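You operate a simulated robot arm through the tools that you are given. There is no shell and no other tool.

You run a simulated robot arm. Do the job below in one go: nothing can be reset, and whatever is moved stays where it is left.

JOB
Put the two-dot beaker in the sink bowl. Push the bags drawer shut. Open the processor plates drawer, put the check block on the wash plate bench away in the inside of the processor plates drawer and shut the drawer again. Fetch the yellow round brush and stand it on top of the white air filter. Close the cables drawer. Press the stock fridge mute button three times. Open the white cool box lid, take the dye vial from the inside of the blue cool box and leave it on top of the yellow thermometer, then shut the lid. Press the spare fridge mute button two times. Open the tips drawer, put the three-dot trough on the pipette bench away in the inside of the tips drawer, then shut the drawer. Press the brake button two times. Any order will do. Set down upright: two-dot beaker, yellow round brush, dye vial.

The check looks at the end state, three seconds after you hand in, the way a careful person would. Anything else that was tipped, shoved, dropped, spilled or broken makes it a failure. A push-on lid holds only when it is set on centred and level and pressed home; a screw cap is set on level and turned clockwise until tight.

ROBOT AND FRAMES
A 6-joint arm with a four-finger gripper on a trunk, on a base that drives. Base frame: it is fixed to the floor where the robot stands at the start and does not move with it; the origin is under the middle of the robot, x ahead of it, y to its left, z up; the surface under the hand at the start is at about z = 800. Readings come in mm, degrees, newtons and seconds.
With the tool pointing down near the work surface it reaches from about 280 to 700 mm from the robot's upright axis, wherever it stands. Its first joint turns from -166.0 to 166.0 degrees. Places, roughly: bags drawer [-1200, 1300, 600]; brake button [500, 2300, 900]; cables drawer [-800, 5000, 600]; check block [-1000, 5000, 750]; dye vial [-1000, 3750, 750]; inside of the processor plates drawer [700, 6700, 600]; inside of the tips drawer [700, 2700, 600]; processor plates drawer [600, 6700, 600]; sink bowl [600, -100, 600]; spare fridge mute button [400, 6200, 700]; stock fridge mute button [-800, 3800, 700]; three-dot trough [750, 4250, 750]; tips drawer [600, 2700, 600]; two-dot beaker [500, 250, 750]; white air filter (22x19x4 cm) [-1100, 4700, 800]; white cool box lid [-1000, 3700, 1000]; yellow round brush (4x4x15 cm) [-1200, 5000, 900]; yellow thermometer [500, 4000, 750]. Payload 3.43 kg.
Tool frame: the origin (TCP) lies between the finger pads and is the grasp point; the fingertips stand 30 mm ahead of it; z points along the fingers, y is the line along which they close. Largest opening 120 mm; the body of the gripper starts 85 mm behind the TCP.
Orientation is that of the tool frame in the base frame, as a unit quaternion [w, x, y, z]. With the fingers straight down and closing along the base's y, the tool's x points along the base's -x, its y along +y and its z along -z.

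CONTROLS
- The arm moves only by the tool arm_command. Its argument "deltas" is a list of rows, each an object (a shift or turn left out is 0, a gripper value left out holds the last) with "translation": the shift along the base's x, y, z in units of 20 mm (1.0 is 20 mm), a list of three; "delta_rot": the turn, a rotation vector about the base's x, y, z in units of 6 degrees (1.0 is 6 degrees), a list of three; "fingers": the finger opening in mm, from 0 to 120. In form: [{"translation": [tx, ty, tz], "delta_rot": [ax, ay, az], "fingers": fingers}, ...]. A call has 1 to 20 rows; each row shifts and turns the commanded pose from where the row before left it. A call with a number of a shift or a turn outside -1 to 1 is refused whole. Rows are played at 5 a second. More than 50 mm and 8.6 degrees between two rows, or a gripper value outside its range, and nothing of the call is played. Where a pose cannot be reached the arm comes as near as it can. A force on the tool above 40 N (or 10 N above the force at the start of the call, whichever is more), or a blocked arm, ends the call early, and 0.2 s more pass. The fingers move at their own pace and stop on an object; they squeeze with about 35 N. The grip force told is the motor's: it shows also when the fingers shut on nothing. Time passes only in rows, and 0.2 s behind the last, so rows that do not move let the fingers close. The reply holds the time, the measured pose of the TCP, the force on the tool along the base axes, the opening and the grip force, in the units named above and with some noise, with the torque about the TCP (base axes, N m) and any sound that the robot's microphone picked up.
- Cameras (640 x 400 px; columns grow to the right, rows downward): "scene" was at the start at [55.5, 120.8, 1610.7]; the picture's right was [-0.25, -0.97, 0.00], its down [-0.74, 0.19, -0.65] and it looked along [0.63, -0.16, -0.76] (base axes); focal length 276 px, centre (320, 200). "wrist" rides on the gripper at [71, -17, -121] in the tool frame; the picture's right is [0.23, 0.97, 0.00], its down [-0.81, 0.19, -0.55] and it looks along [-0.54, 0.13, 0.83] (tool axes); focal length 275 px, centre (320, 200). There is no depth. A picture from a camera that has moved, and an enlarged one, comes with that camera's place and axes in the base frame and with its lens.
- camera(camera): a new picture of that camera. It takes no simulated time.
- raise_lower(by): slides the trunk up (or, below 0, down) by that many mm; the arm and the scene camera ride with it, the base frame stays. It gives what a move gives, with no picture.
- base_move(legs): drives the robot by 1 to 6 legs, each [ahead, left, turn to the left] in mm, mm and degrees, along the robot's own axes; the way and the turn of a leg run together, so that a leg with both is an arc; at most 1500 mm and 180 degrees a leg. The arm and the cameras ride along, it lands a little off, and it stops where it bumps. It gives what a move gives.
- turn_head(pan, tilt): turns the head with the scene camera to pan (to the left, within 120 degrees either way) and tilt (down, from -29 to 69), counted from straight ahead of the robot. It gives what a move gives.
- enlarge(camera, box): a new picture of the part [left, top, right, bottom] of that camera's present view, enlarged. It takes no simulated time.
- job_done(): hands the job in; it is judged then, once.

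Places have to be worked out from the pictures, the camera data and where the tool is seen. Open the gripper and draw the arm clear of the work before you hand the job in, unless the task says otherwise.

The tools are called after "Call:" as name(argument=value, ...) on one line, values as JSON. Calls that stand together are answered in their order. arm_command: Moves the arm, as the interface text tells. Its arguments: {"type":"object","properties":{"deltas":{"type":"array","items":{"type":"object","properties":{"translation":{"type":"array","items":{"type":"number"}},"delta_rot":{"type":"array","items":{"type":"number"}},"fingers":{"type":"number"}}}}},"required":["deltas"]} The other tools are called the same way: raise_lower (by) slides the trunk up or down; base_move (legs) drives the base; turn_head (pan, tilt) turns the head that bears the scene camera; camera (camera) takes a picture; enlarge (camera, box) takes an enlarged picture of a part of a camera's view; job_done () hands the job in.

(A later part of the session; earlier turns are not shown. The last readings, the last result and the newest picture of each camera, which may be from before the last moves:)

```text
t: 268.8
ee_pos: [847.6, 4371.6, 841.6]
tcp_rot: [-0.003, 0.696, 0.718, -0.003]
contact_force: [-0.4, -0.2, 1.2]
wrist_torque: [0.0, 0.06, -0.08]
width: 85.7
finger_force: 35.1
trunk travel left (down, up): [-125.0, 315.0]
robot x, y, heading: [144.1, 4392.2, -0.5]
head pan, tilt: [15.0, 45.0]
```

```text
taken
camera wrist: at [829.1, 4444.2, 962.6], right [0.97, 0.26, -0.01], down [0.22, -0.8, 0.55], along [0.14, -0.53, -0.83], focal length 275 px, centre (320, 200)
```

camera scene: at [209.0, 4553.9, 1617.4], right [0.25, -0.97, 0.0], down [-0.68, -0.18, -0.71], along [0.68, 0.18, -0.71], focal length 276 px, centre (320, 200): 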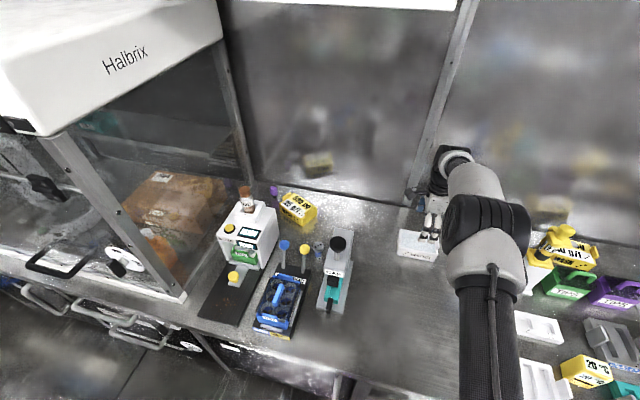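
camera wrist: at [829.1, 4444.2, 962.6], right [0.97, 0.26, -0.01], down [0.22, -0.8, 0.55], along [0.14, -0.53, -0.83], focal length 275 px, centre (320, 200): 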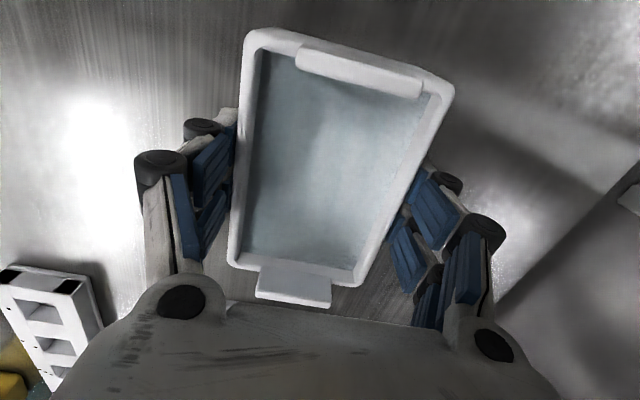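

Gripped at 86 mm. I lift slowly and straight.

Call:
arm_command(deltas=[{"translation": [0, 0, 0.2]}, {"translation": [0, 0, 0.4]}, {"translation": [0, 0, 0.5]}, {"translation": [0, 0, 0.5]}, {"translation": [0, 0, 0.5]}, {"translation": [0, 0, 0.5]}, {"translation": [0, 0, 0.5]}, {"translation": [0, 0, 0.5]}, {"translation": [0, 0, 0.4]}, {"translation": [0, 0, 0.2]}, {}])

Call:
camera(camera="wrist")

```text
t: 271.1
ee_pos: [847.2, 4374.6, 924.7]
tcp_rot: [-0.003, 0.697, 0.717, -0.002]
contact_force: [0.1, 0.6, -1.8]
wrist_torque: [-0.02, -0.02, 0.0]
width: 85.9
finger_force: 35.0
trunk travel left (down, up): [-125.0, 315.0]
robot x, y, heading: [148.0, 4395.2, -0.2]
head pan, tilt: [15.0, 45.0]
```

```text
taken
camera wrist: at [829.4, 4445.6, 1045.9], right [0.97, 0.26, -0.01], down [0.22, -0.8, 0.55], along [0.14, -0.53, -0.83], focal length 275 px, centre (320, 200)
```

wrist: 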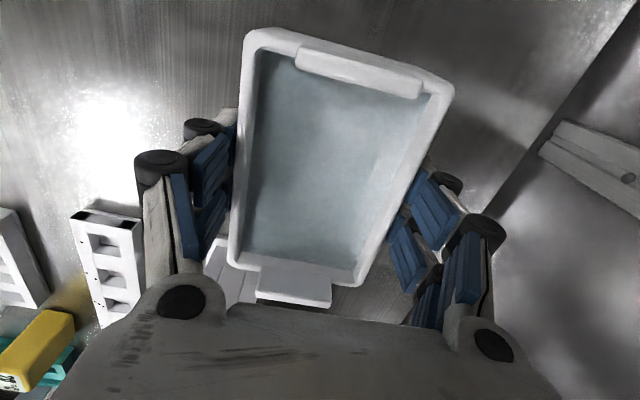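

Lifted level with the water intact. I retract the arm smoothly, then drive back toward the open TIPS drawer.

Call:
arm_command(deltas=[{"translation": [-0.3, 0, 0.2]}, {"translation": [-0.5, 0, 0.3]}, {"translation": [-0.7, 0, 0.3]}, {"translation": [-0.8, 0, 0.3]}, {"translation": [-0.8, 0, 0.2]}, {"translation": [-0.8, 0, 0]}, {"translation": [-0.8, 0, 0]}, {"translation": [-0.8, 0, 0]}, {"translation": [-0.8, 0, 0]}, {"translation": [-0.8, 0, 0]}, {"translation": [-0.8, 0, 0]}, {"translation": [-0.8, 0, 0]}, {"translation": [-0.8, 0, 0]}, {"translation": [-0.8, 0, 0]}, {"translation": [-0.7, 0, 0]}, {"translation": [-0.5, 0, 0]}, {"translation": [-0.3, 0, 0]}, {}])

Call:
base_move(legs=[[-480, 0, 0], [0, -1000, 0]])

Call:
camera(camera="wrist")

```text
t: 274.9
ee_pos: [612.6, 4372.7, 948.9]
tcp_rot: [-0.003, 0.696, 0.718, -0.003]
contact_force: [0.7, 0.5, -2.8]
wrist_torque: [-0.01, 0.01, 0.01]
width: 85.8
finger_force: 35.1
trunk travel left (down, up): [-125.0, 315.0]
robot x, y, heading: [150.1, 4396.1, 0.0]
head pan, tilt: [15.0, 45.0]
```

```text
t: 282.6
ee_pos: [143.6, 3376.6, 949.6]
tcp_rot: [-0.003, 0.689, 0.725, -0.003]
contact_force: [0.0, 0.3, -1.6]
wrist_torque: [0.02, -0.01, 0.0]
width: 85.6
finger_force: 34.6
trunk travel left (down, up): [-125.0, 315.0]
robot x, y, heading: [-320.7, 3389.4, 0.9]
head pan, tilt: [15.0, 45.0]
```

```text
taken
camera wrist: at [124.4, 3448.5, 1071.1], right [0.96, 0.28, -0.01], down [0.24, -0.8, 0.55], along [0.15, -0.53, -0.83], focal length 275 px, centre (320, 200)
```

wrist: 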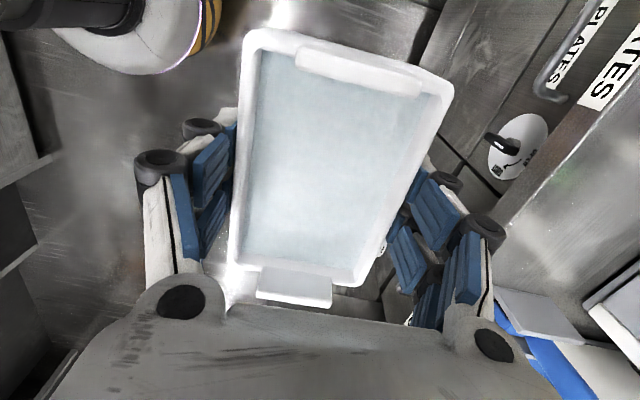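

The trough rides well. I drive on to the drawer and look down into it with the wrist camera before choosing the spot.

Call:
base_move(legs=[[0, -780, -0.9]])

Call:
turn_head(pan=5, tilt=58)

Call:
camera(camera="scene")

Call:
camera(camera="wrist")

```text
t: 286.9
ee_pos: [153.3, 2580.9, 949.6]
tcp_rot: [-0.004, 0.691, 0.723, -0.003]
contact_force: [0.1, 0.9, -1.5]
wrist_torque: [0.01, 0.01, -0.01]
width: 85.7
finger_force: 35.4
trunk travel left (down, up): [-125.0, 315.0]
robot x, y, heading: [-307.3, 2592.4, 0.5]
head pan, tilt: [15.0, 45.0]
```

```text
t: 287.6
ee_pos: [153.8, 2581.2, 949.2]
tcp_rot: [-0.003, 0.692, 0.722, -0.003]
contact_force: [0.6, 0.2, -2.9]
wrist_torque: [0.02, -0.02, 0.0]
width: 85.7
finger_force: 35.0
trunk travel left (down, up): [-125.0, 315.0]
robot x, y, heading: [-311.0, 2593.6, 0.3]
head pan, tilt: [5.0, 58.0]
```

```text
taken
camera scene: at [-262.3, 2740.8, 1600.3], right [0.1, -1.0, 0.0], down [-0.84, -0.08, -0.53], along [0.53, 0.05, -0.85], focal length 276 px, centre (320, 200)
```

scene: 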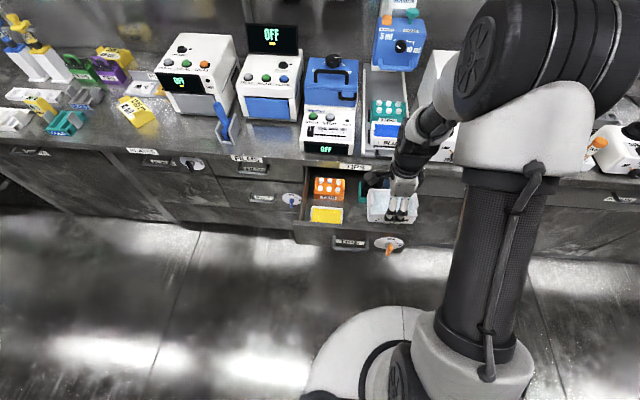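

```text
taken
camera wrist: at [134.4, 2652.9, 1071.1], right [0.96, 0.27, -0.01], down [0.23, -0.8, 0.55], along [0.14, -0.53, -0.83], focal length 275 px, centre (320, 200)
```

wrist: 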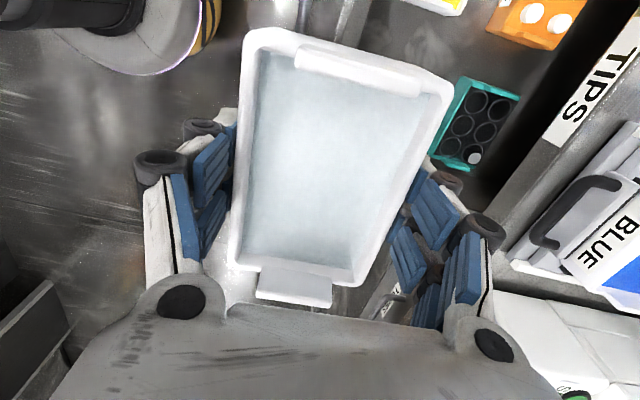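

Call:
enlarge(camera="scene", box=[280, 150, 430, 260])

Call:
enlarge(camera="wrist", box=[380, 0, 640, 180])

```text
3.64 times, centred on (355, 205) of scene
camera zoom: at [-262.3, 2740.8, 1600.3], right [0.1, -1.0, 0.0], down [-0.84, -0.08, -0.53], along [0.53, 0.05, -0.85], focal length 1002 px, centre (193, 182)
```

zoom: 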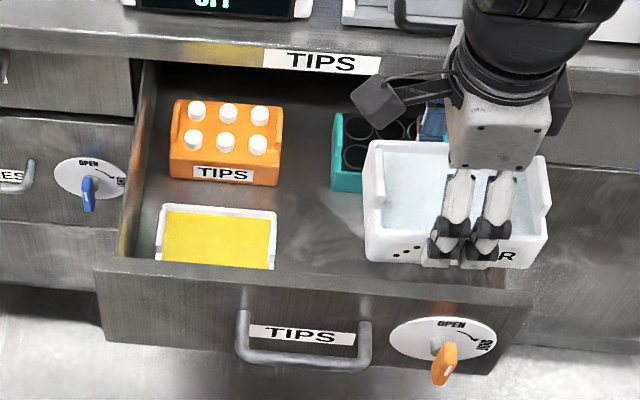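

```text
2.22 times, centred on (510, 90) of wrist
camera zoom: at [134.4, 2652.9, 1071.1], right [0.96, 0.27, -0.01], down [0.23, -0.8, 0.55], along [0.14, -0.53, -0.83], focal length 612 px, centre (-102, 444)
```

zoom: 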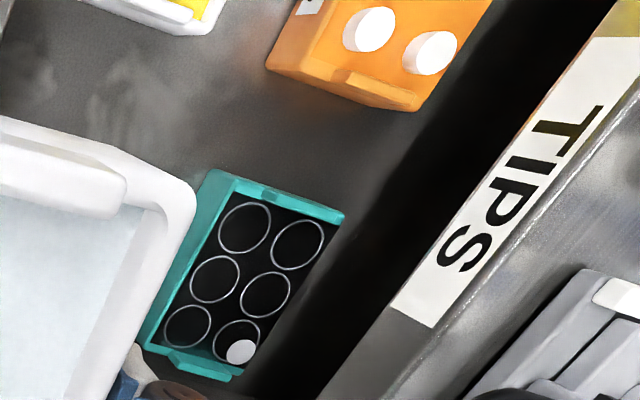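

Triangulating shows the drawer floor at z≈575 and a wide free area (x 170–383, y 2500–2700) in front of the teal rack. I move the trough over (275, 2595), lower the trunk, then descend.

Call:
arm_command(deltas=[{"translation": [0.4, 0, 0], "delta_rot": [0, 0, -0.25]}, {"translation": [0.8, 0.1, 0]}, {"translation": [0.8, 0.2, 0]}, {"translation": [0.9, 0.2, 0]}, {"translation": [0.9, 0.2, 0]}, {"translation": [0.9, 0, 0]}, {"translation": [0.8, 0, 0]}, {"translation": [0.5, 0, 0]}, {}])

Call:
raise_lower(by=-105)

Call:
camera(camera="wrist")

Call:
enlarge(camera="scene", box=[270, 130, 450, 270])

```text
t: 289.6
ee_pos: [273.5, 2594.2, 950.7]
tcp_rot: [-0.003, 0.701, 0.713, -0.004]
contact_force: [0.5, -0.8, -3.0]
wrist_torque: [-0.01, 0.03, -0.01]
width: 86.0
finger_force: 34.6
trunk travel left (down, up): [-125.0, 315.0]
robot x, y, heading: [-314.1, 2594.2, 0.2]
head pan, tilt: [5.0, 58.0]
```

```text
t: 291.0
ee_pos: [274.8, 2595.0, 846.5]
tcp_rot: [-0.003, 0.701, 0.713, -0.003]
contact_force: [0.5, 0.1, -2.4]
wrist_torque: [-0.02, 0.02, 0.01]
width: 85.9
finger_force: 34.8
trunk travel left (down, up): [-20.0, 420.0]
robot x, y, heading: [-311.6, 2596.2, 0.6]
head pan, tilt: [5.0, 58.0]
```

```text
taken
camera wrist: at [257.0, 2667.1, 967.1], right [0.97, 0.25, -0.01], down [0.21, -0.81, 0.55], along [0.13, -0.54, -0.83], focal length 275 px, centre (320, 200)
```

wrist: 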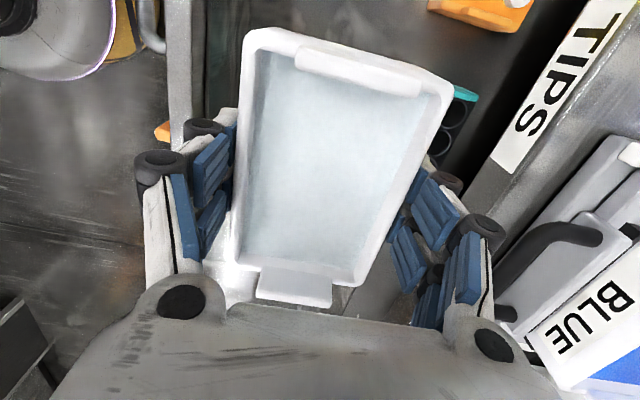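

```text
2.86 times, centred on (360, 200) of scene
camera zoom: at [-262.4, 2740.8, 1495.3], right [0.1, -1.0, 0.0], down [-0.84, -0.08, -0.53], along [0.53, 0.05, -0.85], focal length 787 px, centre (206, 200)
```

zoom: 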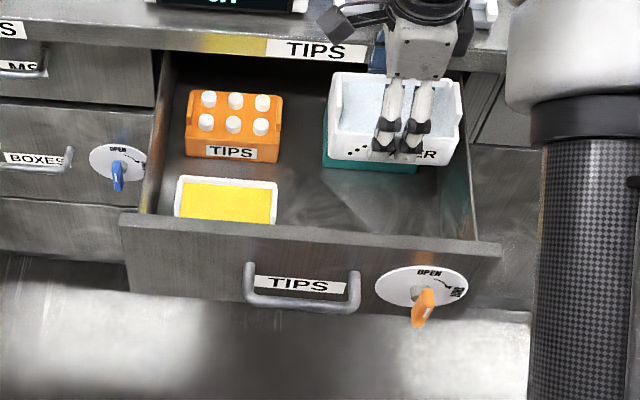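

I nudge to (286, 2602) for clearance to the front panel and wall, then descend in stages.

Call:
arm_command(deltas=[{"translation": [0.3, 0.2, 0]}, {"translation": [0.3, 0.2, -0.3]}, {"translation": [0, 0, -0.7]}, {"translation": [0, 0, -0.8]}, {"translation": [0, 0, -0.8]}, {"translation": [0, 0, -0.8]}, {"translation": [0, 0, -0.8]}, {"translation": [0, 0, -0.8]}, {"translation": [0, 0, -0.5]}, {}])

Call:
camera(camera="wrist")

Call:
enlarge(camera="scene", box=[270, 130, 450, 270])

```text
t: 293.2
ee_pos: [285.4, 2605.0, 733.2]
tcp_rot: [-0.004, 0.701, 0.714, -0.003]
contact_force: [0.6, -0.5, -2.7]
wrist_torque: [0.0, 0.02, 0.01]
width: 85.5
finger_force: 35.0
trunk travel left (down, up): [-20.0, 420.0]
robot x, y, heading: [-307.0, 2590.7, 0.5]
head pan, tilt: [5.0, 58.0]
```

```text
taken
camera wrist: at [268.6, 2676.5, 855.4], right [0.97, 0.25, -0.01], down [0.21, -0.81, 0.55], along [0.13, -0.54, -0.83], focal length 275 px, centre (320, 200)
```

wrist: 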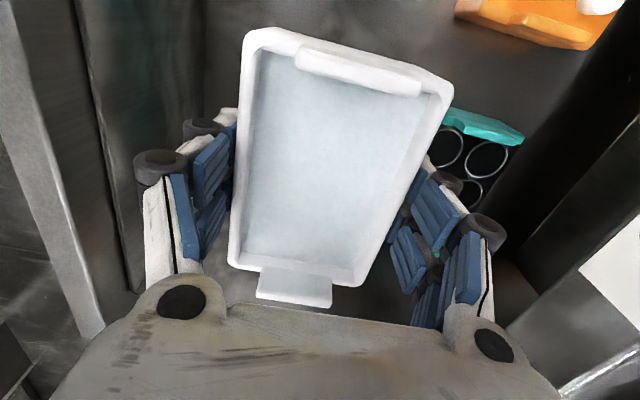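

```text
2.86 times, centred on (360, 200) of scene
camera zoom: at [-262.3, 2740.8, 1495.2], right [0.1, -1.0, 0.0], down [-0.84, -0.08, -0.53], along [0.53, 0.05, -0.85], focal length 787 px, centre (206, 200)
```

zoom: 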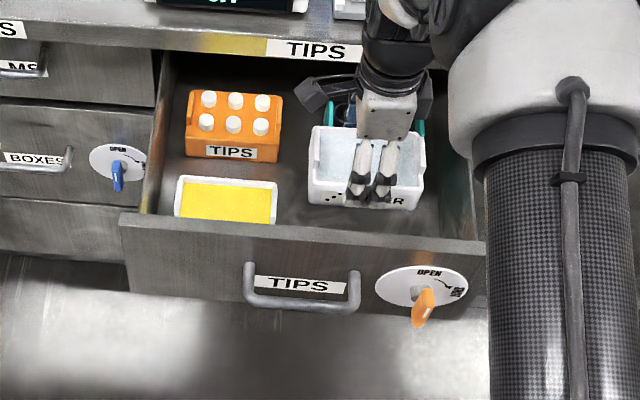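

Clear all around. I continue down, then slow for contact with the drawer floor.

Call:
arm_command(deltas=[{"translation": [0, 0, -0.7]}, {"translation": [0, 0, -0.8]}, {"translation": [0, 0, -0.8]}, {"translation": [0, 0, -0.8]}, {"translation": [0, 0, -0.7]}, {"translation": [0, 0, -0.5]}, {"translation": [0, 0, -0.3]}, {}])

Call:
camera(camera="wrist")

Call:
enlarge(camera="scene", box=[270, 130, 450, 270])

```text
t: 295.0
ee_pos: [285.4, 2604.5, 643.6]
tcp_rot: [-0.003, 0.7, 0.714, -0.004]
contact_force: [0.3, 0.3, -1.8]
wrist_torque: [0.03, -0.03, 0.02]
width: 85.9
finger_force: 35.4
trunk travel left (down, up): [-20.0, 420.0]
robot x, y, heading: [-311.4, 2596.1, 0.4]
head pan, tilt: [5.0, 58.0]
```

```text
taken
camera wrist: at [268.5, 2675.8, 765.3], right [0.97, 0.25, -0.01], down [0.21, -0.81, 0.55], along [0.13, -0.54, -0.83], focal length 275 px, centre (320, 200)
```

wrist: 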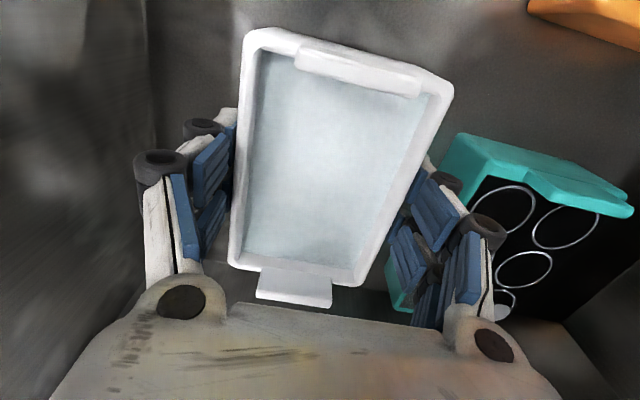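

```text
2.86 times, centred on (360, 200) of scene
camera zoom: at [-262.2, 2740.8, 1495.2], right [0.1, -1.0, 0.0], down [-0.84, -0.08, -0.53], along [0.53, 0.05, -0.85], focal length 787 px, centre (206, 200)
```

zoom: 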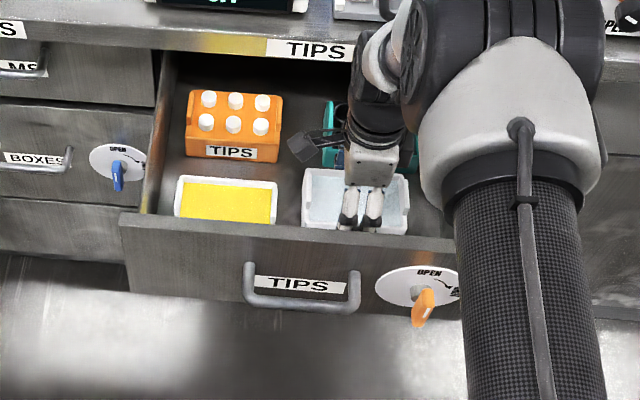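

The rear fingers are near the teal rack, while the front has more room; I shift 14 mm toward the front panel, then lower the rest gently.

Call:
arm_command(deltas=[{"translation": [-0.4, 0, 0]}, {"translation": [-0.3, 0, 0]}, {"translation": [0, 0, -0.4]}, {"translation": [0, 0, -0.3]}, {"translation": [0, 0, -0.2]}, {"translation": [0, 0, -0.2]}, {}])

Call:
arm_command(deltas=[{"translation": [0, 0, -0.15]}, {"translation": [0, 0, -0.15]}, {"translation": [0, 0, -0.15]}, {"translation": [0, 0, -0.15]}, {}])

```text
t: 296.6
ee_pos: [271.6, 2604.9, 623.8]
tcp_rot: [-0.002, 0.701, 0.714, -0.002]
contact_force: [1.7, 6.6, 24.6]
wrist_torque: [0.18, -0.08, -0.04]
width: 86.0
finger_force: 34.7
trunk travel left (down, up): [-20.0, 420.0]
robot x, y, heading: [-312.5, 2594.8, 0.3]
head pan, tilt: [5.0, 58.0]
```

```text
t: 297.1
ee_pos: [275.9, 2605.2, 623.9]
tcp_rot: [0.001, 0.7, 0.714, 0.002]
contact_force: [2.2, 0.5, 15.9]
wrist_torque: [-0.26, 0.73, -0.1]
width: 85.8
finger_force: 35.3
trunk travel left (down, up): [-20.0, 420.0]
robot x, y, heading: [-309.8, 2593.8, 0.3]
head pan, tilt: [5.0, 58.0]
stopped in row 2: the force on the tool passed its limit at 59 N (the readings are from after the stop); the commanded pose is now the measured one
```

It touched down at TCP z≈624 (drawer floor ≈583). I open just a little (to 100 mm) and rise straight up.

Call:
arm_command(deltas=[{"fingers": 100}, {}, {}, {}])

Call:
camera(camera="wrist")

```text
t: 298.1
ee_pos: [275.0, 2603.7, 620.5]
tcp_rot: [-0.001, 0.701, 0.714, -0.001]
contact_force: [0.5, 0.7, 0.0]
wrist_torque: [-0.01, -0.03, 0.0]
width: 99.9
finger_force: 0.2
trunk travel left (down, up): [-20.0, 420.0]
robot x, y, heading: [-310.2, 2594.2, 0.4]
head pan, tilt: [5.0, 58.0]
```

```text
taken
camera wrist: at [257.1, 2676.1, 742.3], right [0.97, 0.25, 0.0], down [0.21, -0.81, 0.55], along [0.14, -0.54, -0.83], focal length 275 px, centre (320, 200)
```

wrist: 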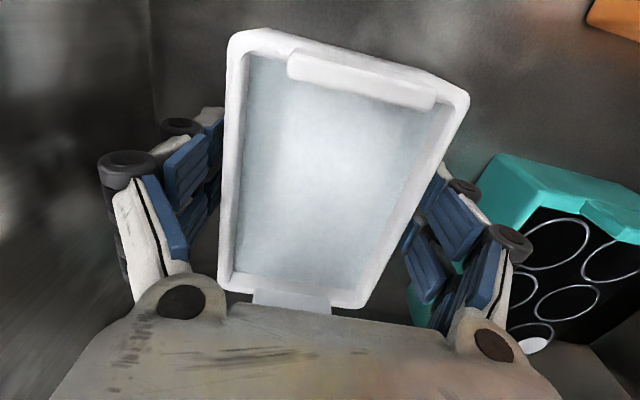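

Released, the trough sits flat. I rise straight up out of the drawer.

Call:
arm_command(deltas=[{"translation": [0, 0, 0.3]}, {"translation": [0, 0, 0.6]}, {"translation": [0, 0, 1]}, {"translation": [0, 0, 1]}, {"translation": [0, 0, 1]}, {"translation": [0, 0, 1]}, {"translation": [0, 0, 1]}, {"translation": [0, 0, 1]}, {"translation": [0, 0, 1]}, {"translation": [0, 0, 1]}, {"translation": [0, 0, 1]}, {"translation": [0, 0, 1]}, {}])

Call:
raise_lower(by=105)

Call:
camera(camera="wrist")

Call:
enlarge(camera="scene", box=[270, 150, 450, 290])

```text
t: 300.9
ee_pos: [274.9, 2606.3, 841.3]
tcp_rot: [-0.002, 0.701, 0.713, -0.001]
contact_force: [0.3, 0.0, -0.3]
wrist_torque: [-0.01, 0.03, 0.0]
width: 100.1
finger_force: 0.2
trunk travel left (down, up): [-20.0, 420.0]
robot x, y, heading: [-308.9, 2593.5, 0.4]
head pan, tilt: [5.0, 58.0]
```

```text
t: 302.2
ee_pos: [275.2, 2607.0, 944.6]
tcp_rot: [0.0, 0.7, 0.714, 0.0]
contact_force: [0.2, 0.0, 0.3]
wrist_torque: [0.0, -0.01, -0.01]
width: 100.1
finger_force: 0.1
trunk travel left (down, up): [-125.0, 315.0]
robot x, y, heading: [-311.4, 2599.4, 0.3]
head pan, tilt: [5.0, 58.0]
```

```text
taken
camera wrist: at [257.6, 2677.9, 1065.7], right [0.97, 0.25, 0.0], down [0.21, -0.81, 0.55], along [0.14, -0.54, -0.83], focal length 275 px, centre (320, 200)
```

wrist: 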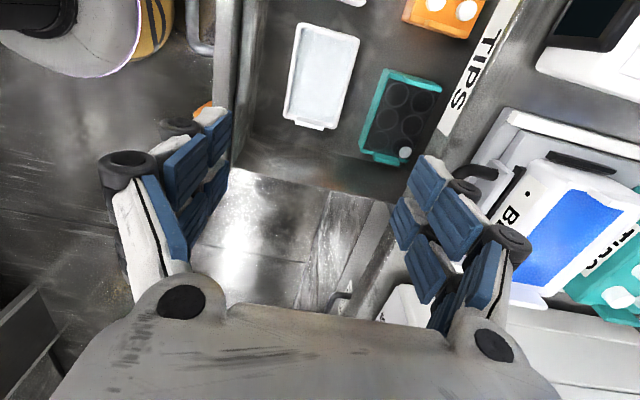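

```text
2.86 times, centred on (360, 220) of scene
camera zoom: at [-262.4, 2740.9, 1600.1], right [0.1, -1.0, 0.0], down [-0.84, -0.08, -0.53], along [0.53, 0.05, -0.85], focal length 787 px, centre (206, 143)
```

zoom: 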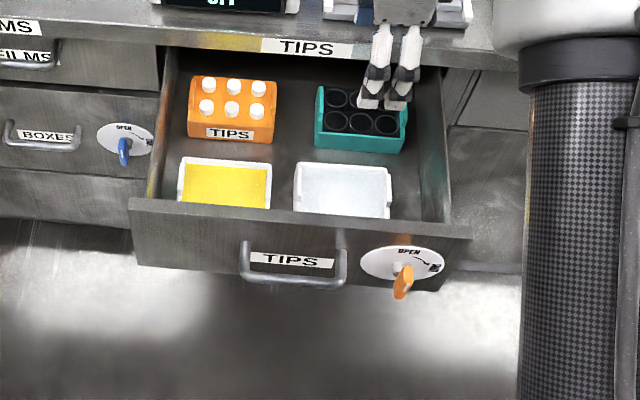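

The trough sits neatly beside its neighbour. Now I back away, unwind the yaw, and prepare a horizontal push to shut the drawer.

Call:
base_move(legs=[[-200, 0, 0]])

Call:
arm_command(deltas=[{"translation": [-0.2, -0.1, -0.27], "delta_rot": [0, 0, 1], "fingers": 60}, {"translation": [-0.2, -0.1, -0.27], "delta_rot": [0, 0, 1]}, {"translation": [-0.2, -0.1, -0.27], "delta_rot": [0, 0, 1]}, {"translation": [-0.2, -0.1, -0.27], "delta_rot": [0, 0, 1]}, {"translation": [-0.2, -0.1, -0.27], "delta_rot": [0, 0, 1]}, {"translation": [-0.2, -0.1, -0.27], "delta_rot": [0, 0, 1]}, {"translation": [-0.2, -0.1, -0.27], "delta_rot": [0, 0, 1]}, {"translation": [-0.2, -0.1, -0.27], "delta_rot": [0, 0, 1]}, {"translation": [-0.2, -0.1, -0.27], "delta_rot": [0, 0, 1]}, {"translation": [-0.2, -0.1, -0.27], "delta_rot": [0, 0, 1]}, {"translation": [-0.2, -0.1, -0.27], "delta_rot": [0, 0, 1]}, {"translation": [-0.2, -0.1, -0.27], "delta_rot": [0, 0, 1]}, {"translation": [-0.2, -0.1, -0.27], "delta_rot": [0, 0, 1]}, {"translation": [-0.2, -0.1, -0.27], "delta_rot": [0, 0, 1]}, {"translation": [-0.2, -0.1, -0.27], "delta_rot": [0, 0, 0.9]}, {}])

```text
t: 303.9
ee_pos: [69.3, 2600.9, 944.7]
tcp_rot: [-0.001, 0.703, 0.712, -0.001]
contact_force: [-0.5, -0.1, -0.1]
wrist_torque: [-0.03, -0.03, 0.01]
width: 100.1
finger_force: 0.1
trunk travel left (down, up): [-125.0, 315.0]
robot x, y, heading: [-518.2, 2591.5, -0.1]
head pan, tilt: [5.0, 58.0]
```

```text
t: 307.2
ee_pos: [9.9, 2570.1, 864.2]
tcp_rot: [0.0, -0.001, 1.0, -0.002]
contact_force: [-0.7, 0.2, 0.3]
wrist_torque: [0.02, 0.02, 0.0]
width: 60.0
finger_force: 0.0
trunk travel left (down, up): [-125.0, 315.0]
robot x, y, heading: [-521.2, 2593.6, 0.1]
head pan, tilt: [5.0, 58.0]
```

Call:
arm_command(deltas=[{"translation": [0, 0, -1], "delta_rot": [0, -1, 0], "fingers": 0}, {"translation": [0, 0, -1], "delta_rot": [0, -1, 0]}, {"translation": [0, 0, -1], "delta_rot": [0, -1, 0]}, {"translation": [0, 0, -0.5], "delta_rot": [0, -1, 0]}, {"delta_rot": [0, -1, 0]}, {"delta_rot": [0, -1, 0]}, {"delta_rot": [0, -1, 0]}, {"delta_rot": [0, -1, 0]}, {"delta_rot": [0, -1, 0]}, {"delta_rot": [0, -1, 0]}, {"delta_rot": [0, -1, 0]}, {"delta_rot": [0, -1, 0]}, {"delta_rot": [0, -1, 0]}, {"delta_rot": [0, -1, 0]}, {"delta_rot": [0, -1, 0]}, {}])

Call:
raise_lower(by=-115)

Call:
base_move(legs=[[0, 95, 0]])

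Call:
camera(camera="wrist")

```text
t: 310.6
ee_pos: [9.7, 2570.8, 794.2]
tcp_rot: [0.707, 0.0, 0.707, 0.0]
contact_force: [0.1, -0.3, 1.0]
wrist_torque: [0.02, 0.0, 0.01]
width: 0.0
finger_force: 33.2
trunk travel left (down, up): [-125.0, 315.0]
robot x, y, heading: [-516.0, 2597.6, 0.1]
head pan, tilt: [5.0, 58.0]
```

```text
t: 312.1
ee_pos: [9.6, 2571.0, 679.3]
tcp_rot: [0.707, 0.0, 0.707, 0.0]
contact_force: [-0.4, -0.2, -0.2]
wrist_torque: [0.01, 0.01, 0.01]
width: 0.1
finger_force: 33.5
trunk travel left (down, up): [-10.0, 430.0]
robot x, y, heading: [-512.8, 2597.3, 0.1]
head pan, tilt: [5.0, 58.0]
```

```text
t: 313.2
ee_pos: [9.0, 2663.3, 679.0]
tcp_rot: [0.707, 0.0, 0.707, -0.001]
contact_force: [0.3, 0.0, -0.2]
wrist_torque: [0.01, 0.03, -0.03]
width: 0.1
finger_force: 33.4
trunk travel left (down, up): [-10.0, 430.0]
robot x, y, heading: [-517.2, 2688.7, 0.1]
head pan, tilt: [5.0, 58.0]
```

```text
taken
camera wrist: at [-110.3, 2648.1, 608.3], right [0.0, 0.97, -0.23], down [-0.55, 0.19, 0.81], along [0.83, 0.13, 0.54], focal length 275 px, centre (320, 200)
```

wrist: 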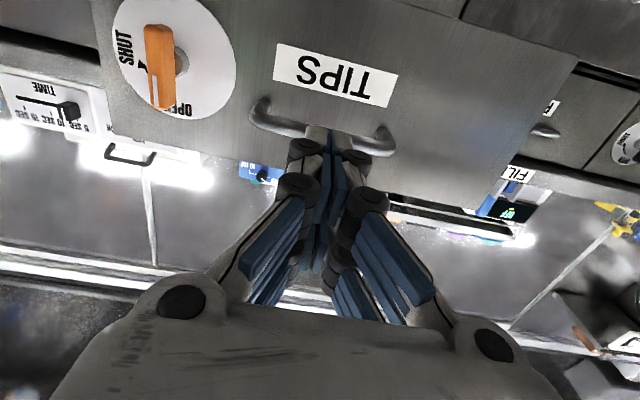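

Call:
arm_command(deltas=[{"translation": [0.8, 0, -0.9]}, {"translation": [0.8, 0, -0.9]}, {"translation": [0.6, 0, -0.9]}, {"translation": [0, 0, -0.5]}, {}])

Call:
camera(camera="wrist")

```text
t: 314.4
ee_pos: [55.3, 2664.6, 616.5]
tcp_rot: [0.707, 0.001, 0.707, -0.002]
contact_force: [-0.8, -0.2, 0.4]
wrist_torque: [0.01, 0.01, -0.01]
width: 0.1
finger_force: 33.3
trunk travel left (down, up): [-10.0, 430.0]
robot x, y, heading: [-513.1, 2685.1, -0.0]
head pan, tilt: [5.0, 58.0]
```

```text
taken
camera wrist: at [-65.0, 2648.2, 545.4], right [0.0, 0.97, -0.23], down [-0.55, 0.19, 0.81], along [0.83, 0.13, 0.54], focal length 275 px, centre (320, 200)
```

wrist: 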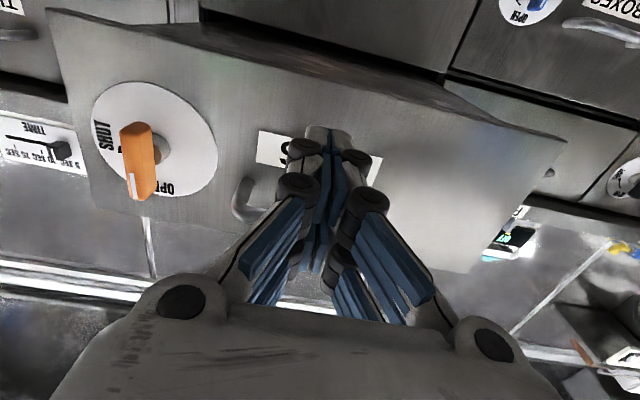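

The fingertips aim below the handle. I push the drawer in by driving forward in stages.

Call:
base_move(legs=[[200, 0, 0]])

Call:
base_move(legs=[[110, 0, 0]])

Call:
camera(camera="scene")

```text
t: 316.0
ee_pos: [256.8, 2663.4, 615.6]
tcp_rot: [0.707, 0.001, 0.707, -0.003]
contact_force: [-0.4, -0.5, 0.8]
wrist_torque: [0.0, 0.03, 0.0]
width: 0.0
finger_force: 33.6
trunk travel left (down, up): [-10.0, 430.0]
robot x, y, heading: [-313.6, 2688.0, -0.1]
head pan, tilt: [5.0, 58.0]
```

```text
t: 317.2
ee_pos: [366.8, 2663.1, 616.5]
tcp_rot: [0.707, 0.0, 0.707, -0.001]
contact_force: [0.5, -0.3, -0.2]
wrist_torque: [0.02, -0.01, 0.02]
width: 0.4
finger_force: 33.3
trunk travel left (down, up): [-10.0, 430.0]
robot x, y, heading: [-200.9, 2683.1, 0.2]
head pan, tilt: [5.0, 58.0]
```

```text
taken
camera scene: at [-155.2, 2833.3, 1485.2], right [0.09, -1.0, 0.0], down [-0.84, -0.07, -0.53], along [0.53, 0.05, -0.85], focal length 276 px, centre (320, 200)
```

scene: 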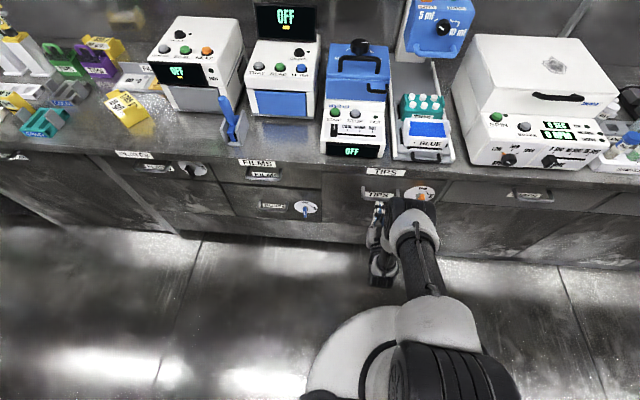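

Nearly closed. I zoom to see the remaining gap and push on gently.

Call:
enlarge(camera="scene", box=[320, 155, 460, 245])

Call:
base_move(legs=[[45, 0, 0]])

Call:
enlarge(camera="scene", box=[320, 155, 460, 245])

```text
4.44 times, centred on (390, 200) of scene
camera zoom: at [-155.2, 2833.3, 1485.2], right [0.09, -1.0, 0.0], down [-0.84, -0.07, -0.53], along [0.53, 0.05, -0.85], focal length 1224 px, centre (9, 200)
```

zoom: 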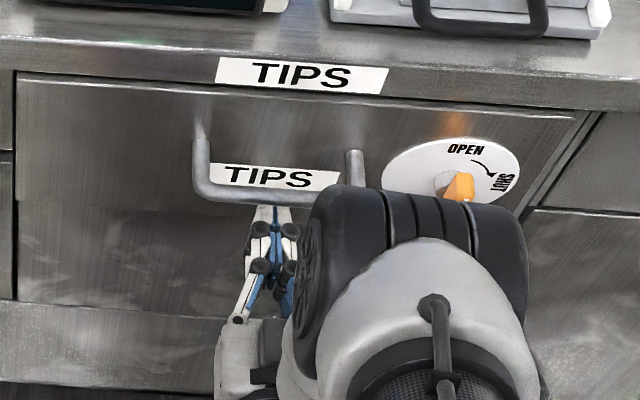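

```text
t: 318.1
ee_pos: [412.9, 2664.5, 615.0]
tcp_rot: [0.707, 0.001, 0.707, -0.002]
contact_force: [0.0, 0.0, -0.4]
wrist_torque: [0.0, 0.05, -0.01]
width: 0.1
finger_force: 34.0
trunk travel left (down, up): [-10.0, 430.0]
robot x, y, heading: [-156.1, 2683.6, -0.0]
head pan, tilt: [5.0, 58.0]
```

```text
4.44 times, centred on (390, 200) of scene
camera zoom: at [-108.8, 2833.4, 1485.2], right [0.09, -1.0, 0.0], down [-0.84, -0.08, -0.53], along [0.53, 0.05, -0.85], focal length 1224 px, centre (9, 200)
```

zoom: 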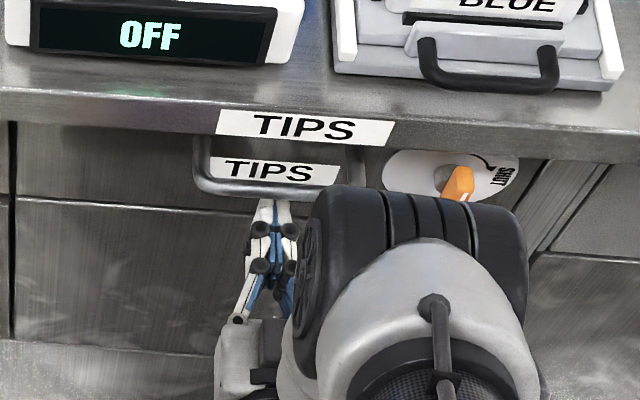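

Call:
base_move(legs=[[12, 0, 0]])

Call:
base_move(legs=[[10, 0, 0]])

Call:
enlarge(camera="scene", box=[300, 170, 460, 270])

```text
t: 318.9
ee_pos: [424.4, 2664.7, 616.3]
tcp_rot: [0.707, 0.001, 0.707, -0.002]
contact_force: [-0.4, -0.1, 0.3]
wrist_torque: [0.03, 0.01, 0.0]
width: 0.0
finger_force: 33.4
trunk travel left (down, up): [-10.0, 430.0]
robot x, y, heading: [-147.2, 2687.4, 0.4]
head pan, tilt: [5.0, 58.0]
```

```text
t: 319.6
ee_pos: [431.3, 2664.1, 616.6]
tcp_rot: [0.707, 0.0, 0.708, -0.001]
contact_force: [-35.9, 0.1, 9.3]
wrist_torque: [-0.01, -0.46, 0.04]
width: 6.0
finger_force: 33.0
trunk travel left (down, up): [-10.0, 430.0]
robot x, y, heading: [-136.7, 2687.7, 0.3]
head pan, tilt: [5.0, 58.0]
```

```text
4.00 times, centred on (380, 220) of scene
camera zoom: at [-90.7, 2833.5, 1485.4], right [0.09, -1.0, 0.0], down [-0.84, -0.07, -0.53], along [0.53, 0.05, -0.85], focal length 1102 px, centre (80, 120)
```

zoom: 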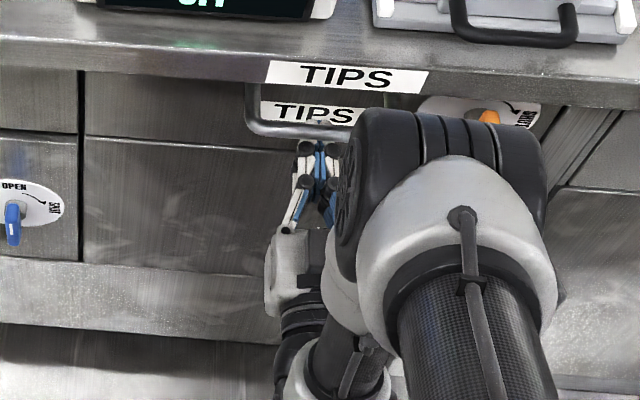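

The drawer met its stop flush (36 N, panel line level with its neighbour). TIPS is done. I back off, raise, and bring the tool back down-pointing in line.

Call:
base_move(legs=[[-250, 0, 0]])

Call:
raise_lower(by=115)

Call:
arm_command(deltas=[{"translation": [-0.5, 0, 1]}, {"translation": [-0.5, 0, 1]}, {"translation": [-0.5, 0, 1]}, {"translation": [-0.4, 0, 0.2]}, {"delta_rot": [0, 1, 0]}, {"delta_rot": [0, 1, 0]}, {"delta_rot": [0, 1, 0]}, {"delta_rot": [0, 1, 0]}, {"delta_rot": [0, 1, 0]}, {"delta_rot": [0, 1, 0]}, {"delta_rot": [0, 1, 0]}, {"delta_rot": [0, 1, 0]}, {"delta_rot": [0, 1, 0]}, {"delta_rot": [0, 1, 0]}, {"delta_rot": [0, 1, 0]}, {"translation": [0, 0, 0.5], "delta_rot": [0, 1, 0]}, {"translation": [0, 0, 1], "delta_rot": [0, 1, 0]}, {"translation": [0, 0, 1], "delta_rot": [0, 1, 0]}, {"translation": [0, 0, 1], "delta_rot": [0, 1, 0]}, {}])

Call:
enlarge(camera="scene", box=[230, 130, 480, 290])

```text
t: 321.5
ee_pos: [174.4, 2664.8, 614.1]
tcp_rot: [0.706, 0.0, 0.708, 0.0]
contact_force: [1.3, 0.3, -0.1]
wrist_torque: [-0.01, 0.02, 0.01]
width: 0.0
finger_force: 33.3
trunk travel left (down, up): [-10.0, 430.0]
robot x, y, heading: [-398.8, 2684.7, 0.2]
head pan, tilt: [5.0, 58.0]
```

```text
t: 323.0
ee_pos: [174.7, 2664.7, 730.0]
tcp_rot: [0.706, -0.001, 0.708, 0.0]
contact_force: [-0.3, 0.3, 0.4]
wrist_torque: [0.03, 0.0, 0.0]
width: 0.0
finger_force: 33.5
trunk travel left (down, up): [-125.0, 315.0]
robot x, y, heading: [-396.0, 2683.7, 0.1]
head pan, tilt: [5.0, 58.0]
```

```text
t: 327.2
ee_pos: [134.4, 2663.2, 858.4]
tcp_rot: [-0.002, -0.002, 1.0, 0.0]
contact_force: [0.0, -0.2, 0.8]
wrist_torque: [-0.01, 0.01, 0.0]
width: 0.0
finger_force: 33.5
out of reach, approached as far as the arm can: row 17
trunk travel left (down, up): [-125.0, 315.0]
robot x, y, heading: [-392.8, 2687.2, 0.1]
head pan, tilt: [5.0, 58.0]
```

```text
2.50 times, centred on (355, 210) of scene
camera zoom: at [-346.1, 2833.1, 1600.2], right [0.09, -1.0, 0.0], down [-0.84, -0.08, -0.53], along [0.53, 0.05, -0.85], focal length 689 px, centre (232, 175)
```

zoom: 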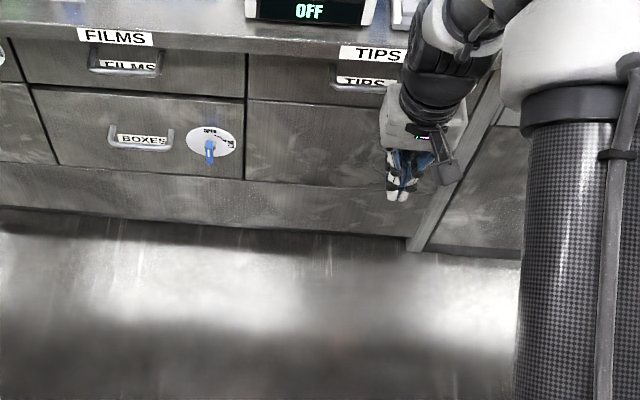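

TIPS is flush shut. I raise and tuck the hand, drive up to y≈3700 mid-aisle, and turn to face the left bench (-x).

Call:
arm_command(deltas=[{"translation": [-0.7, 0, 1]}, {"translation": [-0.7, 0, 1]}, {"translation": [-0.7, 0, 1]}, {"translation": [-0.7, 0, 1]}, {"translation": [-0.7, 0, 1]}, {"translation": [-0.7, 0, 1]}, {"translation": [-0.7, 0, 0.5]}, {}])

Call:
base_move(legs=[[230, 0, 0], [0, 1010, 0], [0, 0, 180]])

Call:
turn_head(pan=0, tilt=45)

Call:
camera(camera="scene")

Call:
turn_head(pan=-30, tilt=45)

Call:
camera(camera="scene")

```text
t: 329.0
ee_pos: [37.2, 2660.9, 989.2]
tcp_rot: [-0.001, -0.001, 1.0, 0.0]
contact_force: [0.1, -0.1, 0.5]
wrist_torque: [0.01, -0.01, 0.0]
width: 0.2
finger_force: 33.1
trunk travel left (down, up): [-125.0, 315.0]
robot x, y, heading: [-392.5, 2687.9, 0.1]
head pan, tilt: [5.0, 58.0]
```

```text
t: 342.7
ee_pos: [-596.3, 3762.0, 989.2]
tcp_rot: [-0.001, 0.999, -0.044, 0.002]
contact_force: [0.3, -0.6, 0.1]
wrist_torque: [0.0, 0.01, 0.02]
width: 0.4
finger_force: 32.9
trunk travel left (down, up): [-125.0, 315.0]
robot x, y, heading: [-166.4, 3699.0, 175.4]
head pan, tilt: [5.0, 58.0]
```

```text
t: 343.4
ee_pos: [-595.7, 3760.3, 989.0]
tcp_rot: [0.0, 0.999, -0.044, 0.001]
contact_force: [-0.5, -0.3, 0.5]
wrist_torque: [0.06, 0.01, -0.01]
width: 0.0
finger_force: 33.5
trunk travel left (down, up): [-125.0, 315.0]
robot x, y, heading: [-166.9, 3699.7, 175.0]
head pan, tilt: [0.0, 45.0]
```

```text
taken
camera scene: at [-240.0, 3565.0, 1617.3], right [0.08, 1.0, 0.0], down [0.7, -0.06, -0.71], along [-0.7, 0.06, -0.71], focal length 276 px, centre (320, 200)
```

scene: 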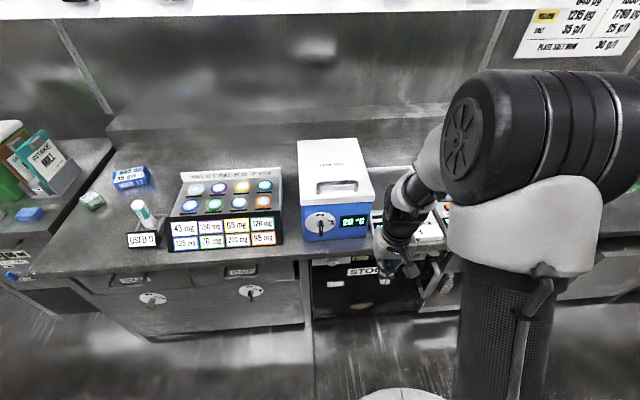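

```text
t: 344.4
ee_pos: [-595.8, 3761.2, 988.6]
tcp_rot: [0.0, 0.999, -0.044, 0.002]
contact_force: [0.5, 0.7, 0.0]
wrist_torque: [0.0, 0.0, -0.06]
width: 0.0
finger_force: 33.5
trunk travel left (down, up): [-125.0, 315.0]
robot x, y, heading: [-170.4, 3700.8, 175.3]
head pan, tilt: [-30.0, 45.0]
```

```text
taken
camera scene: at [-225.8, 3604.5, 1617.3], right [0.57, 0.82, 0.0], down [0.58, -0.4, -0.71], along [-0.58, 0.4, -0.71], focal length 276 px, centre (320, 200)
```

scene: 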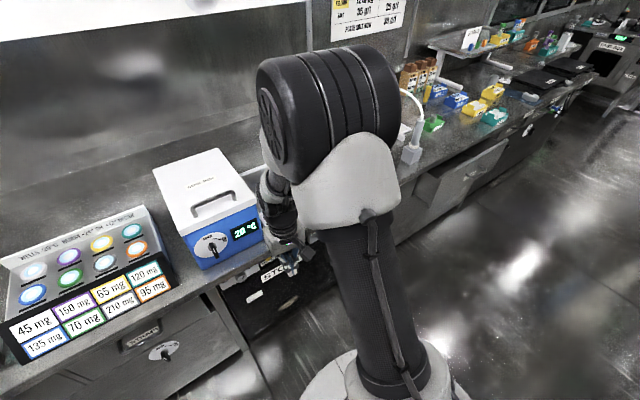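

I square the heading and zoom on the cool box and the stock fridge panel.

Call:
base_move(legs=[[0, -60, 4.8]])

Call:
turn_head(pan=10, tilt=45)

Call:
camera(camera="scene")

Call:
enlarge(camera="scene", box=[280, 120, 420, 330])

```text
t: 345.4
ee_pos: [-597.2, 3788.1, 990.6]
tcp_rot: [0.001, 1.0, -0.003, 0.001]
contact_force: [0.2, 0.4, 0.2]
wrist_torque: [-0.05, -0.03, -0.01]
width: 0.1
finger_force: 33.6
trunk travel left (down, up): [-125.0, 315.0]
robot x, y, heading: [-166.6, 3764.3, 179.8]
head pan, tilt: [-30.0, 45.0]
```

```text
t: 346.4
ee_pos: [-597.4, 3787.4, 988.2]
tcp_rot: [0.0, 1.0, -0.003, 0.002]
contact_force: [0.0, 0.6, -0.4]
wrist_torque: [0.0, 0.02, -0.01]
width: 0.0
finger_force: 33.0
trunk travel left (down, up): [-125.0, 315.0]
robot x, y, heading: [-166.4, 3759.6, 179.8]
head pan, tilt: [10.0, 45.0]
```

```text
taken
camera scene: at [-224.9, 3606.5, 1617.4], right [-0.17, 0.99, 0.0], down [0.7, 0.12, -0.71], along [-0.7, -0.12, -0.71], focal length 276 px, centre (320, 200)
```

scene: 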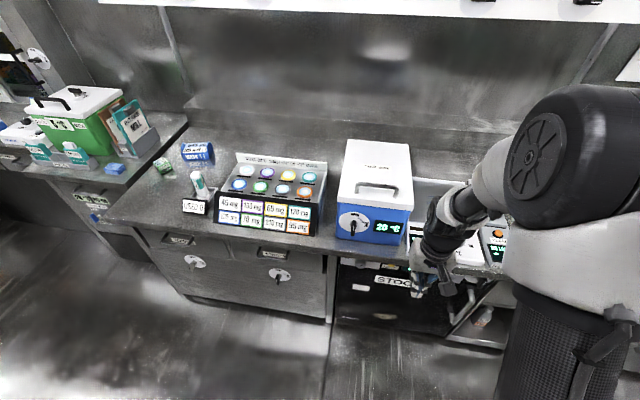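

```text
1.90 times, centred on (350, 225) of scene
camera zoom: at [-224.9, 3606.5, 1617.4], right [-0.17, 0.99, 0.0], down [0.7, 0.12, -0.71], along [-0.7, -0.12, -0.71], focal length 525 px, centre (263, 152)
```

zoom: 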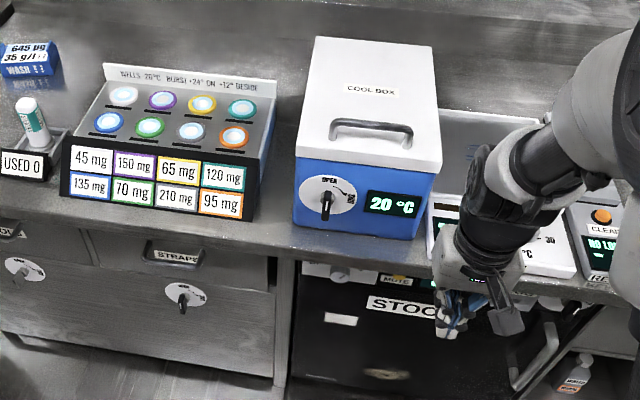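

Call:
enlarge(camera="scene", box=[330, 130, 430, 250])

Call:
enlarge(camera="scene", box=[330, 240, 430, 300])

Call:
camera(camera="wrist")

```text
3.33 times, centred on (380, 190) of scene
camera zoom: at [-224.9, 3606.5, 1617.4], right [-0.17, 0.99, 0.0], down [0.7, 0.12, -0.71], along [-0.7, -0.12, -0.71], focal length 918 px, centre (120, 233)
```

zoom: 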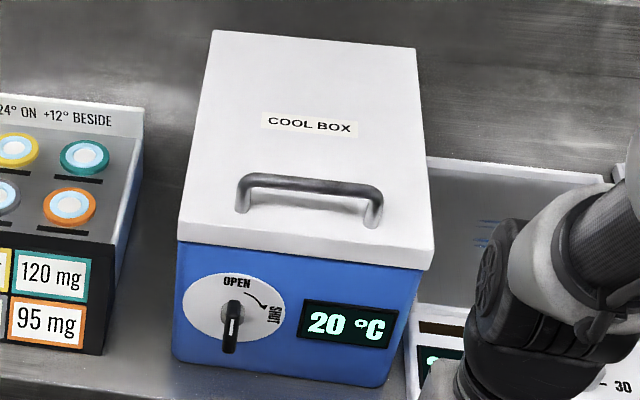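

```text
6.40 times, centred on (380, 270) of scene
camera zoom: at [-224.9, 3606.5, 1617.4], right [-0.17, 0.99, 0.0], down [0.7, 0.12, -0.71], along [-0.7, -0.12, -0.71], focal length 1763 px, centre (-64, -248)
```

zoom: 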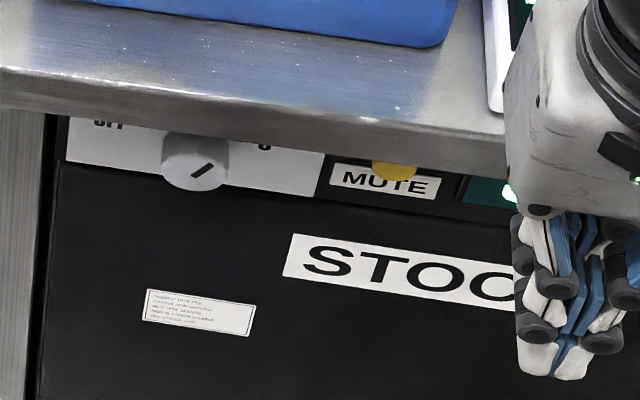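

```text
taken
camera wrist: at [-525.8, 3804.9, 1111.0], right [0.23, -0.97, 0.0], down [-0.81, -0.19, 0.55], along [-0.54, -0.12, -0.84], focal length 275 px, centre (320, 200)
```

wrist: 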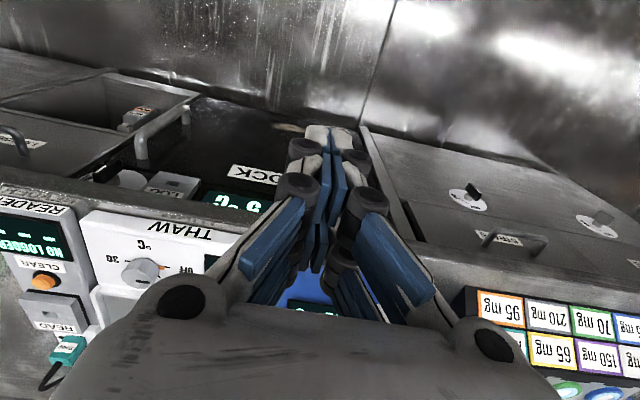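

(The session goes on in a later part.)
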